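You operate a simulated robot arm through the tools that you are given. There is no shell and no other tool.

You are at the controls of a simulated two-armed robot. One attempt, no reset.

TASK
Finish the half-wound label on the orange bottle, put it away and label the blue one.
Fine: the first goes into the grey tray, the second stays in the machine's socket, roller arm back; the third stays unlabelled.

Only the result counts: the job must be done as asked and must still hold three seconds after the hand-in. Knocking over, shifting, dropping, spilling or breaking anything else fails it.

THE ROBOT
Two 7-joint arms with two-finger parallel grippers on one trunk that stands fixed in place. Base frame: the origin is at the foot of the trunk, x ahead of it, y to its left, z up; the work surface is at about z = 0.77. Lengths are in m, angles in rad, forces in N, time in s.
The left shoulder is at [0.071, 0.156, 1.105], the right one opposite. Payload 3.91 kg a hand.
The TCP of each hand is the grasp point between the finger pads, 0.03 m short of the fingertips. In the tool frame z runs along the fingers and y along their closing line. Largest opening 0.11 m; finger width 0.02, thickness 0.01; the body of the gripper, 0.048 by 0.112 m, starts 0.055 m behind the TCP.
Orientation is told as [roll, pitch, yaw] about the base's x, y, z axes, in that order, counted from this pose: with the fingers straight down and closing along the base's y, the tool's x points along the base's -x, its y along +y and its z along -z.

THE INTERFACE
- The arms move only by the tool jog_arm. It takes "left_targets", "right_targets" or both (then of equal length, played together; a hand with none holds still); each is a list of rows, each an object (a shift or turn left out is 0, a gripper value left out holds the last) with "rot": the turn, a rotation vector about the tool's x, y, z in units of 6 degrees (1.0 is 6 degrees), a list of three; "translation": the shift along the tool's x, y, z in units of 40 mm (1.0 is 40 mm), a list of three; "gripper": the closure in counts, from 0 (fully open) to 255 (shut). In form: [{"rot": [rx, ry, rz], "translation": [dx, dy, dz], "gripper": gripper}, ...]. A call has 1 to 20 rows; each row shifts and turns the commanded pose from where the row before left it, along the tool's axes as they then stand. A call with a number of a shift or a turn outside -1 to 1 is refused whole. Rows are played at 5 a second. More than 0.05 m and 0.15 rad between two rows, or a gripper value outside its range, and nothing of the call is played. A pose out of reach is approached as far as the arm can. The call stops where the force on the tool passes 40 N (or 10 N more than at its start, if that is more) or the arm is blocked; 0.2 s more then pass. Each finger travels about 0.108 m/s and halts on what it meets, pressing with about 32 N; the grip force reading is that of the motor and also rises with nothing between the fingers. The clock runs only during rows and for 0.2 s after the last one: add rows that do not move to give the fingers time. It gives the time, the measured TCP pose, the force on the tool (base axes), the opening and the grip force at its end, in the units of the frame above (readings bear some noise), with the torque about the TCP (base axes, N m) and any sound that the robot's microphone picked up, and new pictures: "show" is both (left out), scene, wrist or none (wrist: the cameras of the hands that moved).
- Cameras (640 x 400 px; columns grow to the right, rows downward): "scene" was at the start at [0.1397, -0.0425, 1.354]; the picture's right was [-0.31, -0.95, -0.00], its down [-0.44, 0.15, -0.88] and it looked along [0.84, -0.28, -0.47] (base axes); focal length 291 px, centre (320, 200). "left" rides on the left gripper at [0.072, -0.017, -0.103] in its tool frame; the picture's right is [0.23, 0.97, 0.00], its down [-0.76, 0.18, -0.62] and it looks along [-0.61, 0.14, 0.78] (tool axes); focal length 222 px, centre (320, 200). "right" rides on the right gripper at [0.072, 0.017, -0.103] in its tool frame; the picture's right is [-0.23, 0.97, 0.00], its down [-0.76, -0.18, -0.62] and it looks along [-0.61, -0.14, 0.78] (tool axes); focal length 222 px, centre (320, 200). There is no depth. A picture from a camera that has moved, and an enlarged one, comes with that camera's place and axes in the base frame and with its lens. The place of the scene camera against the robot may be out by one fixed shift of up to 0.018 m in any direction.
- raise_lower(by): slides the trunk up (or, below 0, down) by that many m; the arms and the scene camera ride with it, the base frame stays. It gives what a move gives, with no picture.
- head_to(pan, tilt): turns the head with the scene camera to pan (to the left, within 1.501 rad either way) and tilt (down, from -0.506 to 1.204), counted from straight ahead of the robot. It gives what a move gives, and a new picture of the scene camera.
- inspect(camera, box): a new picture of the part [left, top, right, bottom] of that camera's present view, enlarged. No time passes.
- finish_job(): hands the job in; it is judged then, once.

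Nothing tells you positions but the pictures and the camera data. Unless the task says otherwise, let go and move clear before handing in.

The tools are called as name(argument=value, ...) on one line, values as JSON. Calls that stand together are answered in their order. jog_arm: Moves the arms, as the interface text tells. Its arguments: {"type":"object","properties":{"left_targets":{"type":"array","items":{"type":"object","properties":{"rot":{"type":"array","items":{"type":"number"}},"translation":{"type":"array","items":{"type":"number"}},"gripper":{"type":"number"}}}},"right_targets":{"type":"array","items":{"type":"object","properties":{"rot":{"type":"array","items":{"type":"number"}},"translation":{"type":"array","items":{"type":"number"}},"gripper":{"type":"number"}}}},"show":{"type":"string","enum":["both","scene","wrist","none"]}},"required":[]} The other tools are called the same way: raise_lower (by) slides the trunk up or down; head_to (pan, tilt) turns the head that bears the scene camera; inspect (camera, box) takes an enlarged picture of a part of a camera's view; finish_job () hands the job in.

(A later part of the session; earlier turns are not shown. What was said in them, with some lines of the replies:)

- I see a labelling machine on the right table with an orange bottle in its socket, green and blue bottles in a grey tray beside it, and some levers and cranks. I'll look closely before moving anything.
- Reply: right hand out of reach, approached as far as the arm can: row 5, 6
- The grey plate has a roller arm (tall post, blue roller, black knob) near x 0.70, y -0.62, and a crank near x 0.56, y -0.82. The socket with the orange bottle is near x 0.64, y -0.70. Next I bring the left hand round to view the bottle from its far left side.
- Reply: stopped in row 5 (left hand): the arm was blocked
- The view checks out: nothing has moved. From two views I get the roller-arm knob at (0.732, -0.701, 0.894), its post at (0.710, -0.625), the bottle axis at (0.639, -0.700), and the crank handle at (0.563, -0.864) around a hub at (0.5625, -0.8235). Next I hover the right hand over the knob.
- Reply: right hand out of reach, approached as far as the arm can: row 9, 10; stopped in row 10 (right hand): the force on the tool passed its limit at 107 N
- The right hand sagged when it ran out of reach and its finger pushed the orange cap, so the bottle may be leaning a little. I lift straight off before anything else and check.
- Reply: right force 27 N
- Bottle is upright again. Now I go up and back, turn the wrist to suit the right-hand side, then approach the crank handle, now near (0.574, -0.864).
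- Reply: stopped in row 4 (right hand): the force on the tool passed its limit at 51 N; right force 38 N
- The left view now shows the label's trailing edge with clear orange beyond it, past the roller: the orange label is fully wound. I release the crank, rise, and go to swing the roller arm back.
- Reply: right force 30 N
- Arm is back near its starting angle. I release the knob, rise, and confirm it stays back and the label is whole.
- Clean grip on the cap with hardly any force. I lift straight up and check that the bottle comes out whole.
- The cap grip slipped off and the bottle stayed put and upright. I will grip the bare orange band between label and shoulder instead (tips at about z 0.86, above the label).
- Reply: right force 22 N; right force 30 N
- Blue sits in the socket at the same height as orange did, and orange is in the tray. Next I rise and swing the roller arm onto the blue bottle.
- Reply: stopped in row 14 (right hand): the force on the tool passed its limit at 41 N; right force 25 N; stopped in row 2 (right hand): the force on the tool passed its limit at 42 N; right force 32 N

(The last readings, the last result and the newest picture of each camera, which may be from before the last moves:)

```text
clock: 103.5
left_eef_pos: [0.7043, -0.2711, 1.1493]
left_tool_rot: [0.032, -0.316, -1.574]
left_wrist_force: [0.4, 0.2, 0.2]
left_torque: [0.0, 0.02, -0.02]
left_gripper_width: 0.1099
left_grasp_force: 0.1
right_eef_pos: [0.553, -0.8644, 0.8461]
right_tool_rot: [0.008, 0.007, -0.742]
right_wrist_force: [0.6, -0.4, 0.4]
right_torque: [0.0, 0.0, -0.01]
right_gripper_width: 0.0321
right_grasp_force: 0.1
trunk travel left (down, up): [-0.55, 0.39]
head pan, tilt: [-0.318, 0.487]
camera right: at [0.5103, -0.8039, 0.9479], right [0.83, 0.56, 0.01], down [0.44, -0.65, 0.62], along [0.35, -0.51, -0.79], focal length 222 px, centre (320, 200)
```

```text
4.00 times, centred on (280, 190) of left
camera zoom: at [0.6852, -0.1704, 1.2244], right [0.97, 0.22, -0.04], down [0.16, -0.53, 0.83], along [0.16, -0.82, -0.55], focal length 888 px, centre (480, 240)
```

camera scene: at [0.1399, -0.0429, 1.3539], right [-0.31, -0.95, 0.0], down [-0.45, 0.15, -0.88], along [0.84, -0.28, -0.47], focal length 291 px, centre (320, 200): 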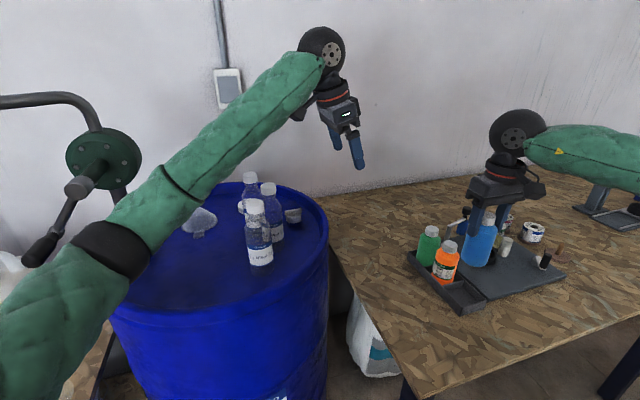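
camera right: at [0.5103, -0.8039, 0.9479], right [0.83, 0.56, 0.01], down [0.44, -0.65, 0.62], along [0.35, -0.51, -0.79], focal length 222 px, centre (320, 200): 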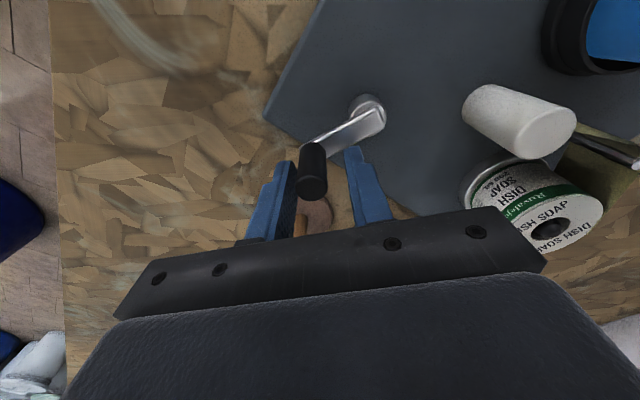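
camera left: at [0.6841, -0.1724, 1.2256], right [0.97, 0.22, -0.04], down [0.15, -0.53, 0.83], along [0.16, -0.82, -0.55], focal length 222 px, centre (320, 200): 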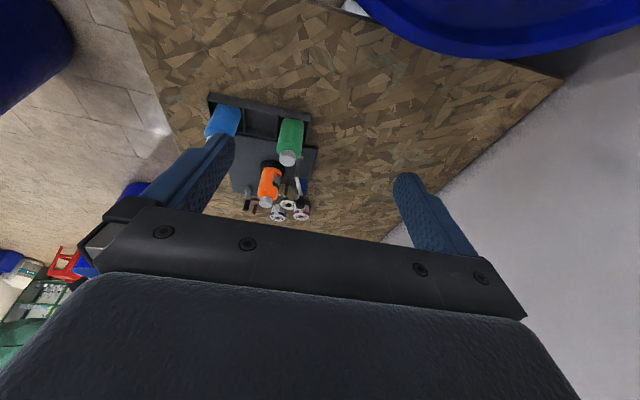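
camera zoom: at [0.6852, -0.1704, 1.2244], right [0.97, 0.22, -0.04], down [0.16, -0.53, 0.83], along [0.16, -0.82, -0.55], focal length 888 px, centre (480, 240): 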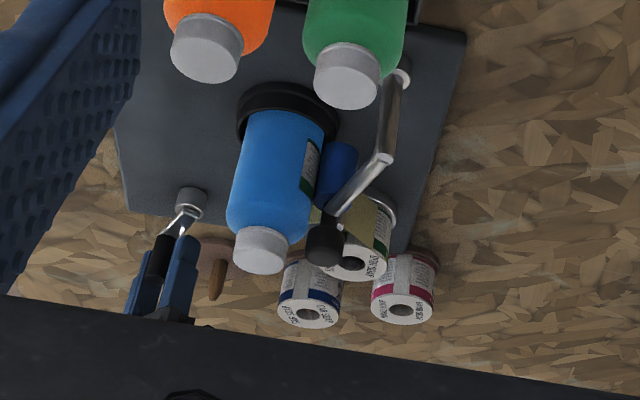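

jog_arm(right_targets=[{"translation": [0.225, -0.09, 0]}, {}, {"gripper": 220}, {"gripper": 255}, {}, {"translation": [-0.2458, 0.1136, 0]}, {"translation": [-0.2081, 0.1733, 0]}, {"translation": [-0.1561, 0.2213, 0]}, {"translation": [-0.0935, 0.2541, 0]}, {"translation": [-0.0245, 0.2697, 0]}, {}], show="wrist")

inspect(camera="left", box=[230, 140, 330, 240])

inspect(camera="right", box=[240, 140, 420, 250])

```text
clock: 105.9
left_eef_pos: [0.7034, -0.2715, 1.1488]
left_tool_rot: [0.031, -0.316, -1.572]
left_wrist_force: [-0.7, 1.2, -0.7]
left_torque: [0.01, -0.04, -0.01]
left_gripper_width: 0.1098
left_grasp_force: 0.1
right_eef_pos: [0.5924, -0.8489, 0.8446]
right_tool_rot: [0.007, 0.007, -0.742]
right_wrist_force: [-2.2, -7.3, 6.6]
right_torque: [-0.95, 0.75, 0.23]
right_gripper_width: 0.017
right_grasp_force: 44.8
trunk travel left (down, up): [-0.55, 0.39]
head pan, tilt: [-0.318, 0.487]
camera right: at [0.5501, -0.7892, 0.9475], right [0.83, 0.56, 0.01], down [0.44, -0.65, 0.62], along [0.35, -0.51, -0.79], focal length 222 px, centre (320, 200)
```

right: 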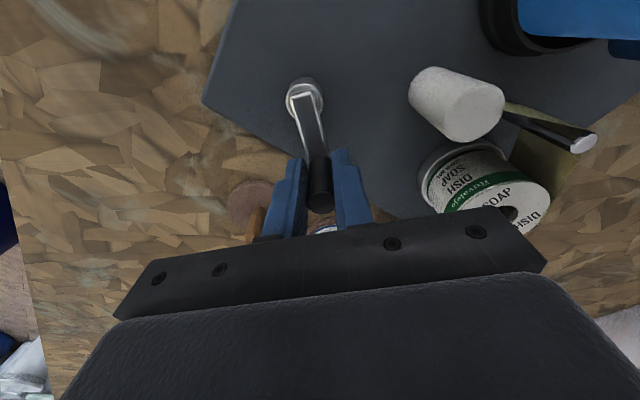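

```text
4.00 times, centred on (280, 190) of left
camera zoom: at [0.6848, -0.1704, 1.2246], right [0.97, 0.22, -0.04], down [0.16, -0.53, 0.83], along [0.16, -0.82, -0.55], focal length 888 px, centre (480, 240)
```

zoom: 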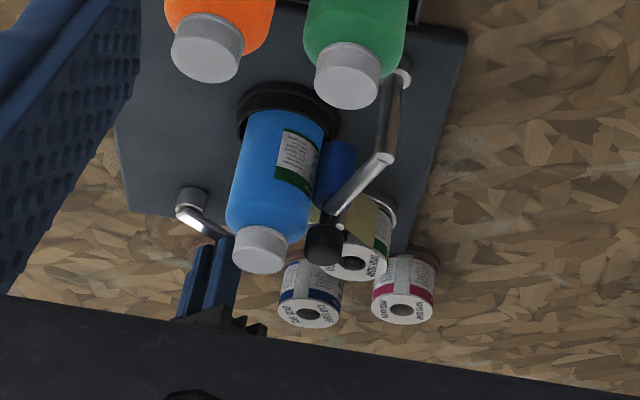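

```text
3.56 times, centred on (330, 195) of right
camera zoom: at [0.5501, -0.7892, 0.9475], right [0.83, 0.56, 0.01], down [0.44, -0.65, 0.62], along [0.35, -0.51, -0.79], focal length 790 px, centre (284, 218)
```

zoom: 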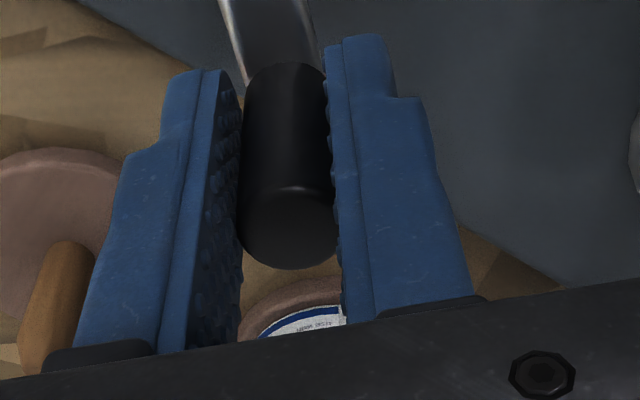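

jog_arm(right_targets=[{"translation": [0.0461, 0.2668, 0]}, {"translation": [0.1136, 0.2458, 0]}, {"translation": [0.1733, 0.2081, 0]}, {"translation": [0.2213, 0.1561, 0]}, {"translation": [0.2541, 0.0935, 0]}, {"translation": [0.2697, 0.0245, 0]}, {"translation": [0.2668, -0.0461, 0]}, {}, {"gripper": 180}, {}, {}], show="wrist")

inspect(camera="left", box=[230, 140, 330, 240])

inspect(camera="right", box=[240, 140, 420, 250])

```text
clock: 108.3
left_eef_pos: [0.7044, -0.2711, 1.1495]
left_tool_rot: [0.032, -0.316, -1.575]
left_wrist_force: [-0.4, 0.2, -0.1]
left_torque: [-0.04, 0.01, -0.02]
left_gripper_width: 0.1099
left_grasp_force: 0.1
right_eef_pos: [0.5768, -0.7873, 0.8448]
right_tool_rot: [0.005, 0.008, -0.743]
right_wrist_force: [-0.1, -0.1, 0.1]
right_torque: [0.0, 0.02, 0.02]
right_gripper_width: 0.0324
right_grasp_force: 0.1
trunk travel left (down, up): [-0.55, 0.39]
head pan, tilt: [-0.318, 0.487]
camera right: at [0.5343, -0.7269, 0.9486], right [0.83, 0.56, 0.01], down [0.44, -0.65, 0.62], along [0.35, -0.51, -0.79], focal length 222 px, centre (320, 200)
```

right: 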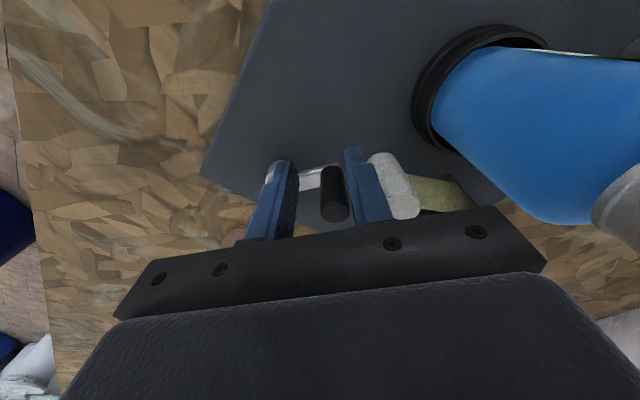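

```text
4.00 times, centred on (280, 190) of left
camera zoom: at [0.6843, -0.1716, 1.2247], right [0.97, 0.22, -0.04], down [0.16, -0.53, 0.83], along [0.16, -0.82, -0.55], focal length 888 px, centre (480, 240)
```

zoom: 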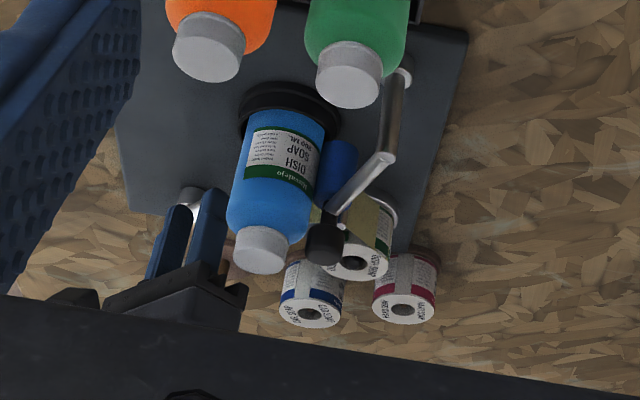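

```text
3.56 times, centred on (330, 195) of right
camera zoom: at [0.5343, -0.7269, 0.9486], right [0.83, 0.56, 0.01], down [0.44, -0.65, 0.62], along [0.35, -0.51, -0.79], focal length 790 px, centre (284, 218)
```

zoom: 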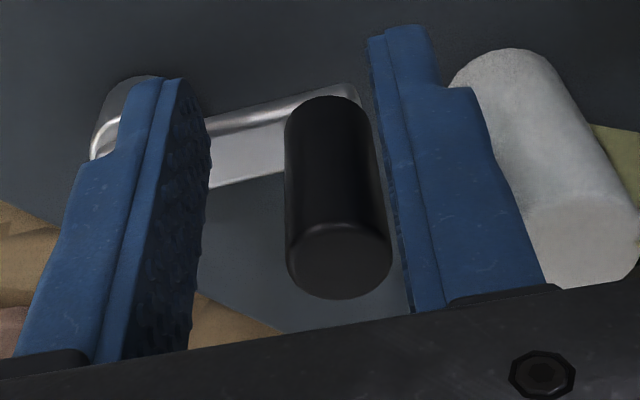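

jog_arm(right_targets=[{"translation": [0, 0.12, 0], "gripper": 195}, {"translation": [-0.29, 0, 0]}, {}, {"gripper": 255}, {}, {}], show="none")

inspect(camera="right", box=[240, 140, 420, 250])

```text
clock: 109.7
left_eef_pos: [0.7049, -0.2724, 1.1489]
left_tool_rot: [0.031, -0.315, -1.574]
left_wrist_force: [0.3, 0.1, -1.4]
left_torque: [-0.03, 0.0, 0.01]
left_gripper_width: 0.1099
left_grasp_force: 0.0
right_eef_pos: [0.5901, -0.791, 0.8454]
right_tool_rot: [0.007, 0.008, -0.744]
right_wrist_force: [-2.5, -0.4, -1.6]
right_torque: [-1.18, 0.58, -0.08]
right_gripper_width: 0.0178
right_grasp_force: 44.8
trunk travel left (down, up): [-0.55, 0.39]
head pan, tilt: [-0.318, 0.487]
```

```text
3.56 times, centred on (330, 195) of right
camera zoom: at [0.547, -0.7306, 0.9484], right [0.83, 0.56, 0.0], down [0.44, -0.65, 0.62], along [0.35, -0.51, -0.79], focal length 790 px, centre (284, 218)
```

zoom: 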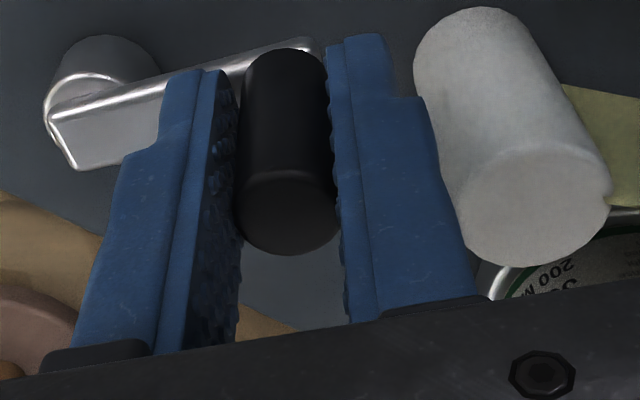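

jog_arm(right_targets=[{"translation": [0.2665, -0.048, 0]}, {"translation": [0.245, -0.1153, 0]}, {}, {"gripper": 185}, {}, {}], show="none")

inspect(camera="right", box=[240, 140, 420, 250])

inspect(camera="left", box=[230, 140, 330, 240])

```text
clock: 111.1
left_eef_pos: [0.7046, -0.2719, 1.1481]
left_tool_rot: [0.033, -0.315, -1.575]
left_wrist_force: [0.0, -1.0, 0.0]
left_torque: [0.01, 0.03, 0.03]
left_gripper_width: 0.1098
left_grasp_force: 0.0
right_eef_pos: [0.5711, -0.7814, 0.8469]
right_tool_rot: [0.006, 0.008, -0.742]
right_wrist_force: [-0.7, 0.3, -0.3]
right_torque: [0.03, 0.02, -0.01]
right_gripper_width: 0.0301
right_grasp_force: 0.0
trunk travel left (down, up): [-0.55, 0.39]
head pan, tilt: [-0.318, 0.487]
```

```text
3.56 times, centred on (330, 195) of right
camera zoom: at [0.5282, -0.7205, 0.9497], right [0.83, 0.56, 0.01], down [0.44, -0.65, 0.62], along [0.35, -0.51, -0.79], focal length 790 px, centre (284, 218)
```

zoom: 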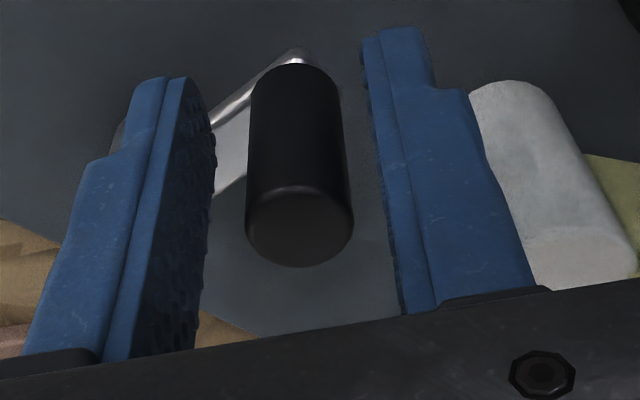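

```text
4.00 times, centred on (280, 190) of left
camera zoom: at [0.6848, -0.1709, 1.2245], right [0.97, 0.22, -0.04], down [0.16, -0.53, 0.83], along [0.16, -0.82, -0.55], focal length 888 px, centre (480, 240)
```

zoom: 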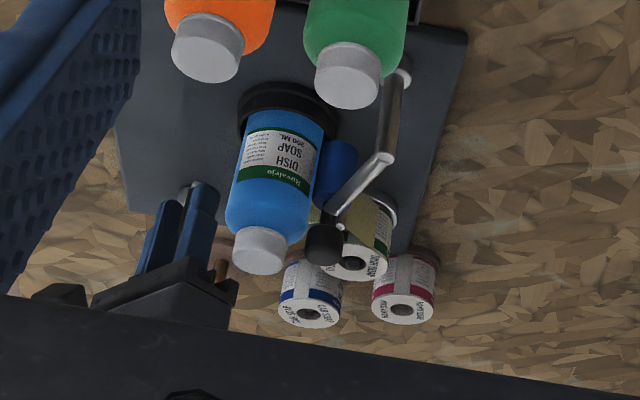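

jog_arm(right_targets=[{"translation": [-0.08, 0.02, 0], "gripper": 210}, {"gripper": 255}, {}, {}, {"translation": [0.2266, -0.1483, 0]}, {"translation": [0.1805, -0.2019, 0]}, {"translation": [0.1221, -0.2417, 0]}, {"translation": [0.0554, -0.2651, 0]}, {}], show="none")

inspect(camera="left", box=[260, 150, 320, 210])

inspect(camera="scene", box=[400, 190, 580, 310])

```text
clock: 113.1
left_eef_pos: [0.7034, -0.2712, 1.1489]
left_tool_rot: [0.033, -0.317, -1.576]
left_wrist_force: [0.2, -0.6, -0.6]
left_torque: [0.0, -0.02, 0.03]
left_gripper_width: 0.11
left_grasp_force: 0.1
right_eef_pos: [0.5326, -0.794, 0.845]
right_tool_rot: [0.006, 0.005, -0.746]
right_wrist_force: [-10.0, -4.5, 11.1]
right_torque: [-0.57, 1.46, -0.38]
right_gripper_width: 0.0169
right_grasp_force: 45.0
trunk travel left (down, up): [-0.55, 0.39]
head pan, tilt: [-0.318, 0.487]
```

```text
6.67 times, centred on (290, 180) of left
camera zoom: at [0.6836, -0.1706, 1.2254], right [0.97, 0.22, -0.04], down [0.15, -0.53, 0.83], along [0.16, -0.82, -0.55], focal length 1481 px, centre (520, 333)
```

zoom: 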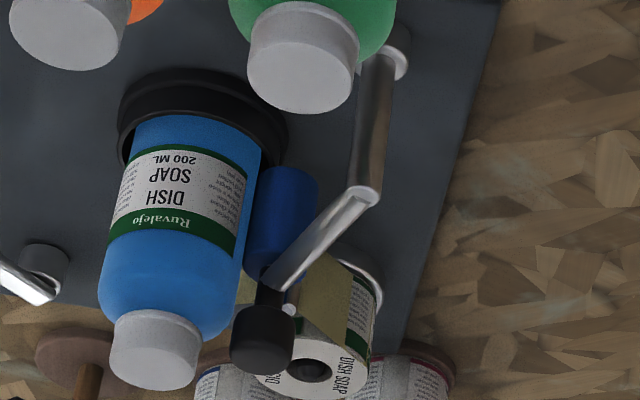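

```text
3.33 times, centred on (490, 250) of scene
camera zoom: at [0.1382, -0.0427, 1.3542], right [-0.31, -0.95, 0.0], down [-0.44, 0.15, -0.88], along [0.84, -0.28, -0.47], focal length 969 px, centre (-247, 33)
```

zoom: 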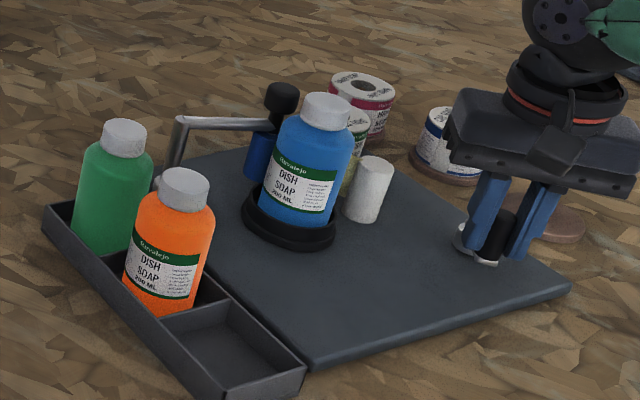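

jog_arm(right_targets=[{"translation": [-0.0151, -0.2704, 0]}, {}], show="none")

inspect(camera="left", box=[260, 150, 320, 210])

inspect(camera="right", box=[240, 140, 420, 250])

```text
clock: 113.7
left_eef_pos: [0.7046, -0.2696, 1.1498]
left_tool_rot: [0.032, -0.318, -1.575]
left_wrist_force: [-0.6, -0.1, -0.4]
left_torque: [0.01, 0.02, 0.02]
left_gripper_width: 0.11
left_grasp_force: 0.0
right_eef_pos: [0.5281, -0.7996, 0.8454]
right_tool_rot: [0.007, 0.006, -0.742]
right_wrist_force: [5.5, 9.5, 11.0]
right_torque: [-1.19, 0.33, 0.46]
right_gripper_width: 0.0177
right_grasp_force: 44.8
trunk travel left (down, up): [-0.55, 0.39]
head pan, tilt: [-0.318, 0.487]
```

```text
6.67 times, centred on (290, 180) of left
camera zoom: at [0.6845, -0.1693, 1.225], right [0.97, 0.22, -0.04], down [0.16, -0.53, 0.83], along [0.16, -0.82, -0.55], focal length 1481 px, centre (520, 333)
```

zoom: 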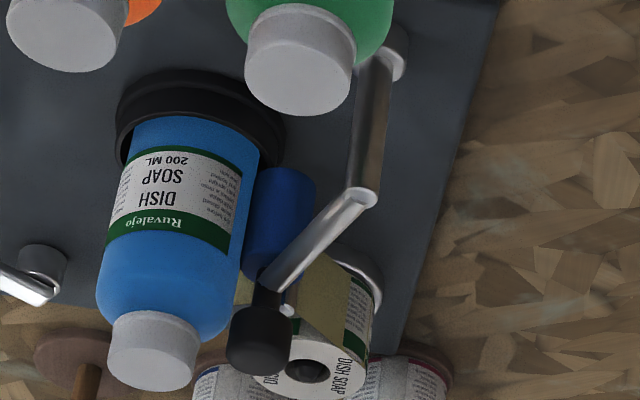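

```text
3.56 times, centred on (330, 195) of right
camera zoom: at [0.4844, -0.739, 0.949], right [0.83, 0.56, 0.01], down [0.44, -0.65, 0.62], along [0.35, -0.51, -0.79], focal length 790 px, centre (284, 218)
```

zoom: 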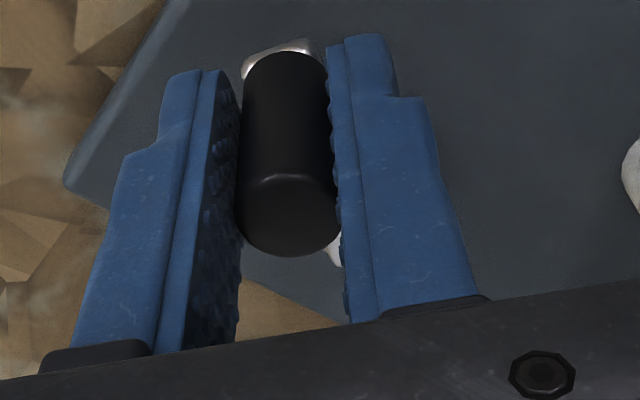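

Blue's label is fully on: the trailing edge shows with bare blue between it and the roller, and no second label has started. I release the crank, rise, and go to swing the roller arm back.

jog_arm(right_targets=[{"gripper": 150}, {}, {}, {"translation": [0, 0, -0.9]}, {"translation": [0, 0, -0.9]}, {"translation": [0, 0, -0.9]}, {"translation": [0, 0, -0.9]}, {"translation": [0.655, 0.5, 0]}, {"translation": [0.655, 0.5, 0]}, {"translation": [0.655, 0.5, 0]}, {"rot": [0, 0, -1]}, {"rot": [0, 0, -1]}, {"rot": [0, 0, -1]}, {"rot": [0, 0, -1]}, {"rot": [0, 0, -1]}, {"rot": [0, 0, -1]}, {"rot": [0, 0, -1]}, {"gripper": 110}, {}], show="wrist")

inspect(camera="left", box=[230, 140, 330, 240])

```text
clock: 117.7
left_eef_pos: [0.7041, -0.2712, 1.1495]
left_tool_rot: [0.032, -0.316, -1.575]
left_wrist_force: [0.0, 0.3, -0.6]
left_torque: [-0.03, 0.0, -0.04]
left_gripper_width: 0.11
left_grasp_force: 0.1
right_eef_pos: [0.5094, -0.7048, 0.9906]
right_tool_rot: [0.008, 0.0, -0.011]
right_wrist_force: [1.4, 0.9, -0.4]
right_torque: [-0.03, 0.02, -0.01]
right_gripper_width: 0.0626
right_grasp_force: 0.1
trunk travel left (down, up): [-0.55, 0.39]
head pan, tilt: [-0.318, 0.487]
camera right: at [0.4365, -0.6882, 1.0931], right [0.24, 0.97, 0.01], down [0.76, -0.19, 0.62], along [0.61, -0.14, -0.78], focal length 222 px, centre (320, 200)
```

right: 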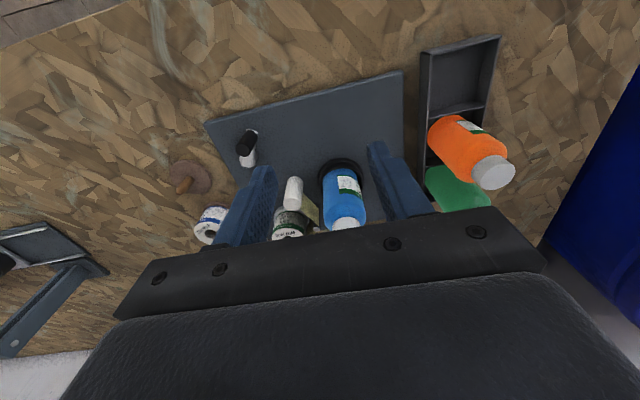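

```text
4.00 times, centred on (280, 190) of left
camera zoom: at [0.6848, -0.1709, 1.2245], right [0.97, 0.22, -0.04], down [0.16, -0.53, 0.83], along [0.16, -0.82, -0.55], focal length 888 px, centre (480, 240)
```

zoom: 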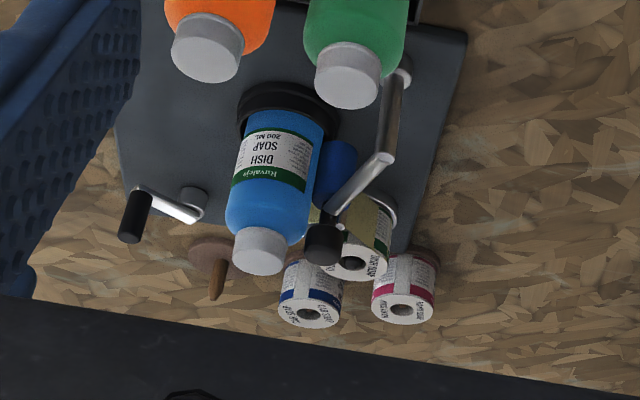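

jog_arm(right_targets=[{"translation": [-0.833, 0.01, 0]}, {"translation": [-0.833, 0.01, 0]}, {"translation": [-0.833, 0.01, 0]}, {"translation": [-0.833, 0.01, 0]}, {"translation": [-0.833, 0.01, 0]}, {}], show="wrist")

```text
clock: 119.1
left_eef_pos: [0.7053, -0.2713, 1.1487]
left_tool_rot: [0.031, -0.316, -1.574]
left_wrist_force: [0.3, 0.3, 1.2]
left_torque: [0.01, -0.01, -0.02]
left_gripper_width: 0.1102
left_grasp_force: 0.2
right_eef_pos: [0.674, -0.7044, 0.9889]
right_tool_rot: [0.009, 0.0, -0.01]
right_wrist_force: [0.5, -0.5, -0.6]
right_torque: [0.0, 0.0, -0.01]
right_gripper_width: 0.0627
right_grasp_force: 0.1
trunk travel left (down, up): [-0.55, 0.39]
head pan, tilt: [-0.318, 0.487]
camera right: at [0.6011, -0.6889, 1.0918], right [0.24, 0.97, 0.01], down [0.76, -0.19, 0.62], along [0.61, -0.14, -0.78], focal length 222 px, centre (320, 200)
```

right: 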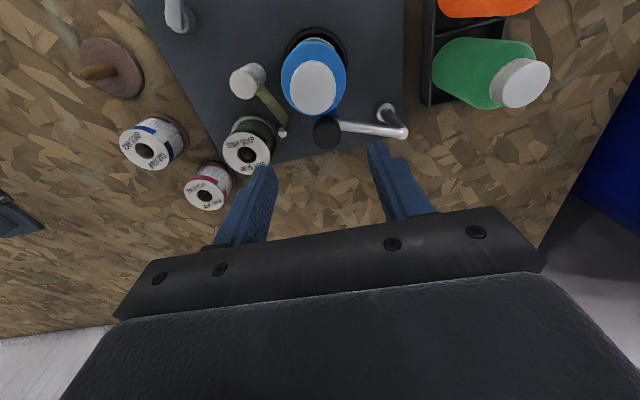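

jog_arm(right_targets=[{"translation": [-0.04, 0.08, 0.7]}, {"translation": [0, 0, 0.7]}, {"translation": [0, 0, 0.6]}, {}, {"gripper": 220}, {"gripper": 255}, {}, {}], show="wrist")

```text
clock: 120.9
left_eef_pos: [0.7051, -0.2721, 1.1513]
left_tool_rot: [0.033, -0.316, -1.576]
left_wrist_force: [-0.1, 0.1, -0.8]
left_torque: [0.0, -0.01, -0.04]
left_gripper_width: 0.1101
left_grasp_force: 0.0
right_eef_pos: [0.6786, -0.6994, 0.911]
right_tool_rot: [0.007, 0.0, -0.008]
right_wrist_force: [-2.0, 13.0, -3.3]
right_torque: [-0.32, -0.52, 0.35]
right_gripper_width: 0.0255
right_grasp_force: 45.0
trunk travel left (down, up): [-0.55, 0.39]
head pan, tilt: [-0.318, 0.487]
camera right: at [0.6051, -0.6835, 1.0137], right [0.24, 0.97, 0.01], down [0.76, -0.19, 0.62], along [0.61, -0.14, -0.78], focal length 222 px, centre (320, 200)
```

right: 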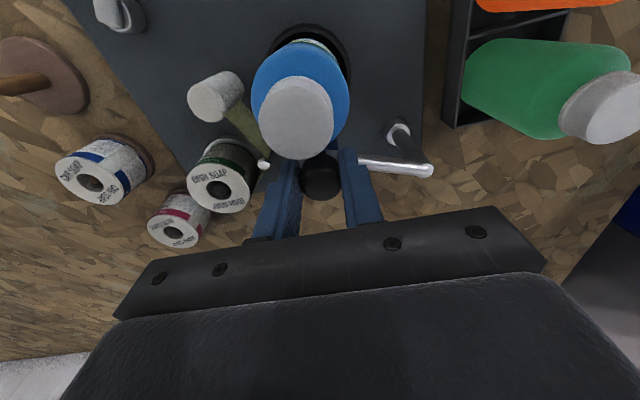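

jog_arm(right_targets=[{"translation": [-0.1635, -0.061, 0]}, {"translation": [-0.168, -0.047, 0]}, {"translation": [-0.1715, -0.032, 0]}, {"translation": [-0.174, -0.017, 0]}, {"translation": [-0.1745, -0.0025, 0]}, {"translation": [-0.174, 0.014, 0]}, {"translation": [-0.172, 0.029, 0]}, {"translation": [-0.14, 0.04, 0]}, {}], show="wrist")

inspect(camera="left", box=[230, 140, 330, 240])

```text
clock: 122.7
left_eef_pos: [0.7041, -0.2723, 1.1503]
left_tool_rot: [0.03, -0.318, -1.577]
left_wrist_force: [-0.7, 0.1, -0.2]
left_torque: [0.03, -0.03, -0.03]
left_gripper_width: 0.1097
left_grasp_force: 0.0
right_eef_pos: [0.7287, -0.7013, 0.9111]
right_tool_rot: [0.01, 0.003, -0.007]
right_wrist_force: [-5.2, 15.1, 3.8]
right_torque: [0.0, 0.55, 0.04]
right_gripper_width: 0.0256
right_grasp_force: 45.3
trunk travel left (down, up): [-0.55, 0.39]
head pan, tilt: [-0.318, 0.487]
stopped in row 9 (right hand): the force on the tool passed its limit at 48 N (the readings are from after the stop); the commanded pose is now the measured one
camera right: at [0.6559, -0.6858, 1.0143], right [0.23, 0.97, 0.01], down [0.76, -0.19, 0.62], along [0.6, -0.14, -0.79], focal length 222 px, centre (320, 200)
```

right: 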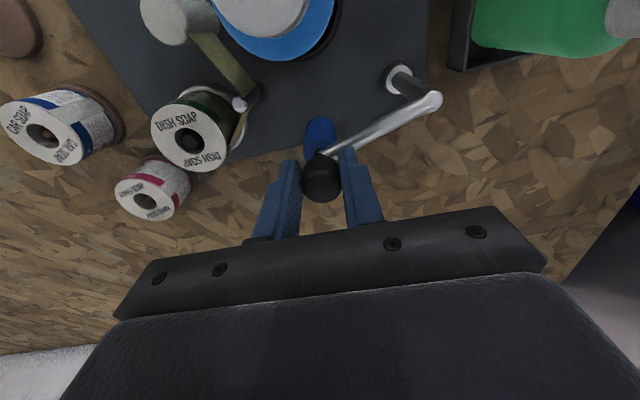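

```text
4.00 times, centred on (280, 190) of left
camera zoom: at [0.6843, -0.1704, 1.2253], right [0.97, 0.22, -0.04], down [0.16, -0.53, 0.83], along [0.16, -0.82, -0.55], focal length 888 px, centre (480, 240)
```

zoom: 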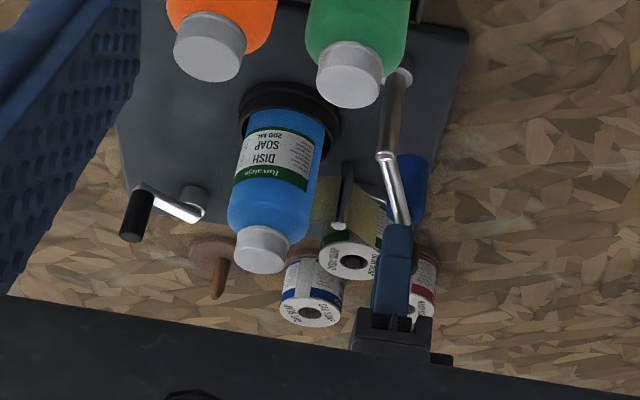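

Arm is back near its stop. I release it, rise, and check it stays back.

jog_arm(right_targets=[{"gripper": 110}, {}, {}, {"translation": [0, 0, -0.8]}, {"translation": [0, 0, -0.8]}, {"translation": [0, 0, -0.8]}, {}], show="wrist")

inspect(camera="left", box=[230, 130, 330, 230])

inspect(camera="scene", box=[400, 190, 580, 310])

```text
clock: 124.3
left_eef_pos: [0.7046, -0.2724, 1.1496]
left_tool_rot: [0.031, -0.316, -1.574]
left_wrist_force: [0.5, -0.8, 0.5]
left_torque: [0.02, -0.05, 0.0]
left_gripper_width: 0.11
left_grasp_force: 0.0
right_eef_pos: [0.731, -0.7051, 1.0049]
right_tool_rot: [0.009, 0.004, -0.007]
right_wrist_force: [0.2, -1.0, -0.2]
right_torque: [0.01, 0.0, 0.0]
right_gripper_width: 0.0626
right_grasp_force: 0.1
trunk travel left (down, up): [-0.55, 0.39]
head pan, tilt: [-0.318, 0.487]
camera right: at [0.6582, -0.6886, 1.1081], right [0.24, 0.97, 0.01], down [0.76, -0.19, 0.62], along [0.6, -0.14, -0.79], focal length 222 px, centre (320, 200)
```

right: 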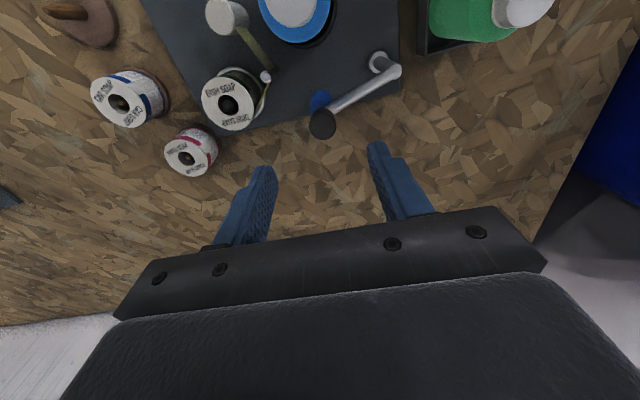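

```text
4.00 times, centred on (280, 180) of left
camera zoom: at [0.6852, -0.1713, 1.2242], right [0.97, 0.22, -0.04], down [0.16, -0.53, 0.83], along [0.16, -0.82, -0.55], focal length 888 px, centre (480, 280)
```

zoom: 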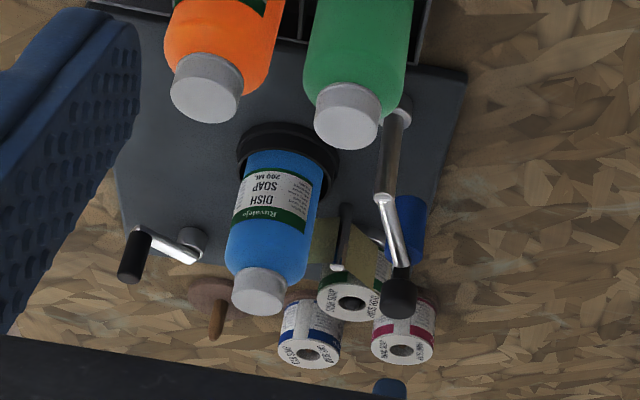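

```text
3.33 times, centred on (490, 250) of scene
camera zoom: at [0.14, -0.0432, 1.3538], right [-0.31, -0.95, 0.0], down [-0.45, 0.15, -0.88], along [0.84, -0.28, -0.47], focal length 969 px, centre (-247, 33)
```

zoom: 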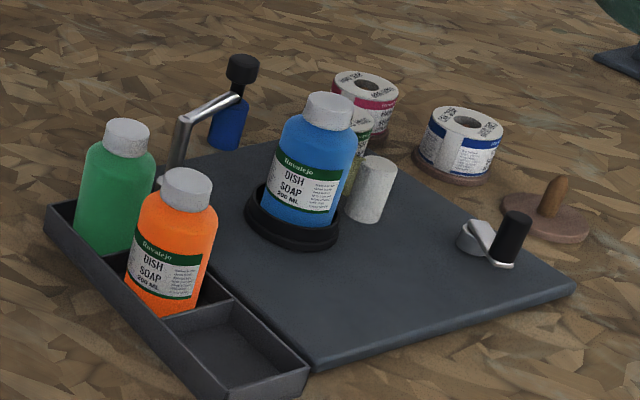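

inspect(camera="left", box=[260, 150, 310, 200])

jog_arm(right_targets=[{"translation": [0, 0, -0.8]}, {"translation": [0, 0, -0.8]}, {"translation": [0.8, 0, -0.4]}, {"translation": [0.8, 0, 0]}, {"translation": [0.8, 0, 0]}, {"translation": [0.8, 0, 0]}, {"translation": [0.8, 0, 0]}, {"translation": [0.8, 0, 0]}, {}, {}], show="both")

inspect(camera="right", box=[200, 60, 460, 230])

inspect(camera="scene", box=[400, 190, 580, 310])

```text
8.00 times, centred on (285, 175) of left
camera zoom: at [0.6852, -0.1713, 1.2242], right [0.97, 0.22, -0.04], down [0.16, -0.53, 0.83], along [0.16, -0.82, -0.55], focal length 1777 px, centre (600, 400)
```

zoom: 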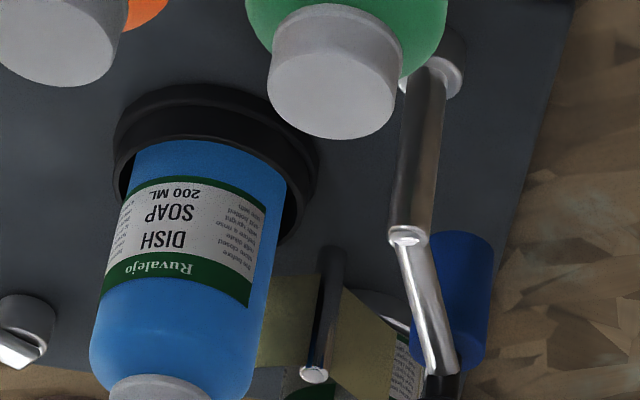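

```text
clock: 126.5
left_eef_pos: [0.703, -0.2719, 1.15]
left_tool_rot: [0.03, -0.315, -1.577]
left_wrist_force: [-0.6, 0.3, 0.0]
left_torque: [-0.03, 0.03, 0.0]
left_gripper_width: 0.11
left_grasp_force: 0.1
right_eef_pos: [0.5381, -0.702, 1.086]
right_tool_rot: [0.009, 0.005, -0.01]
right_wrist_force: [0.1, 0.8, 0.2]
right_torque: [0.02, -0.01, -0.03]
right_gripper_width: 0.0626
right_grasp_force: 0.0
trunk travel left (down, up): [-0.55, 0.39]
head pan, tilt: [-0.318, 0.487]
camera scene: at [0.1386, -0.0426, 1.3541], right [-0.31, -0.95, 0.0], down [-0.44, 0.15, -0.88], along [0.84, -0.28, -0.47], focal length 291 px, centre (320, 200)
camera right: at [0.4656, -0.6859, 1.1899], right [0.24, 0.97, 0.01], down [0.76, -0.19, 0.62], along [0.6, -0.14, -0.79], focal length 222 px, centre (320, 200)
```

scene: 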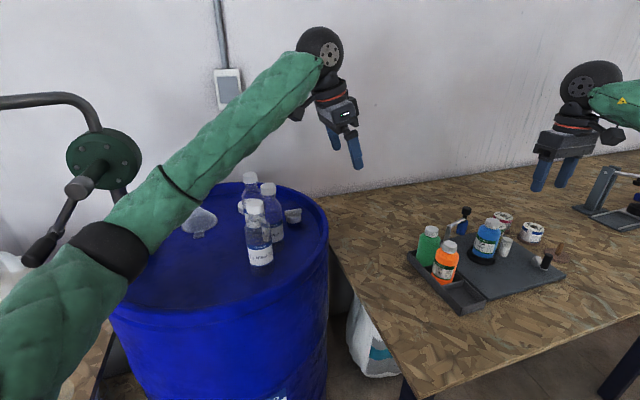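
right: 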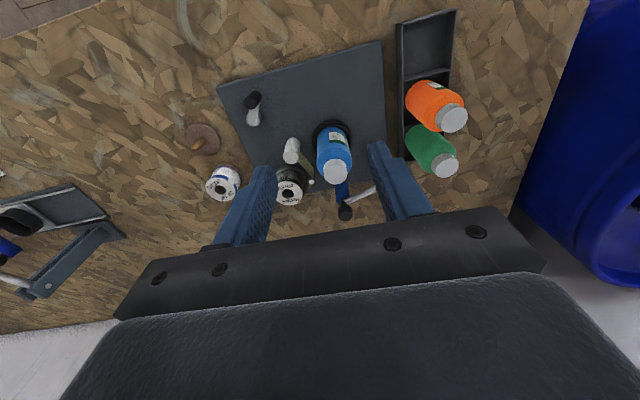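

```text
2.35 times, centred on (330, 145) of right
camera zoom: at [0.4656, -0.6859, 1.1899], right [0.24, 0.97, 0.01], down [0.76, -0.19, 0.62], along [0.6, -0.14, -0.79], focal length 523 px, centre (296, 329)
```

zoom: 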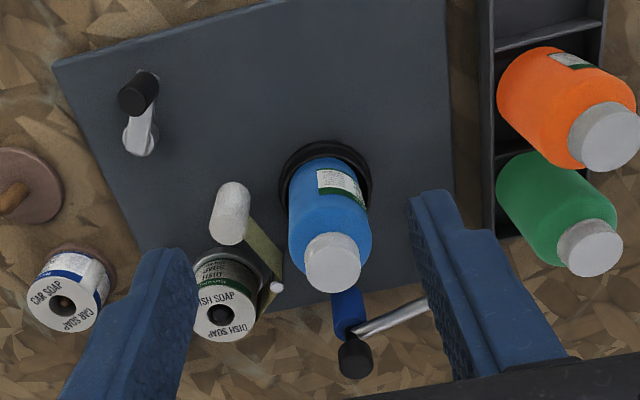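

```text
3.33 times, centred on (490, 250) of scene
camera zoom: at [0.1386, -0.0426, 1.3541], right [-0.31, -0.95, 0.0], down [-0.44, 0.15, -0.88], along [0.84, -0.28, -0.47], focal length 969 px, centre (-247, 33)
```

zoom: 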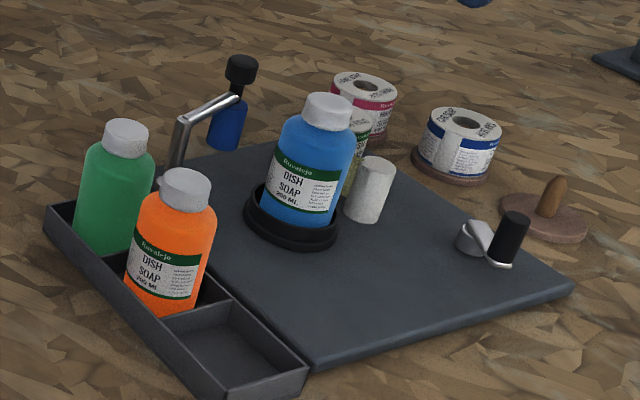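

Everything is in its asked place. Orange is fully labelled in the grey tray's middle slot, blue is fully labelled and upright in the socket, and the roller arm is back where it started. Green is untouched and both hands are clear, so I hand in.

finish_job()

```text
The job is handed in.
```

The job is handed in. I don't have the verdict yet.

- **Orange bottle:** I finished winding its label and put it in the middle slot of the grey tray.
- **Blue bottle:** It has a complete label, with no second one started, and is upright in the machine's socket.
- **Roller arm:** It is swung back to where it started.
- **Green bottle:** I left it unlabelled in its tray slot.

Early on, the right hand ran out of reach and sagged into the orange cap, reading 107 N. That tilted the bottle about 4 degrees in the socket. I stood it up again before winding, and the label went on cleanly afterwards.

The left arm also pressed briefly against something I couldn't identify. The pictures taken after I backed it off showed nothing moved. The last pictures before hand-in also showed nothing knocked over or out of place.
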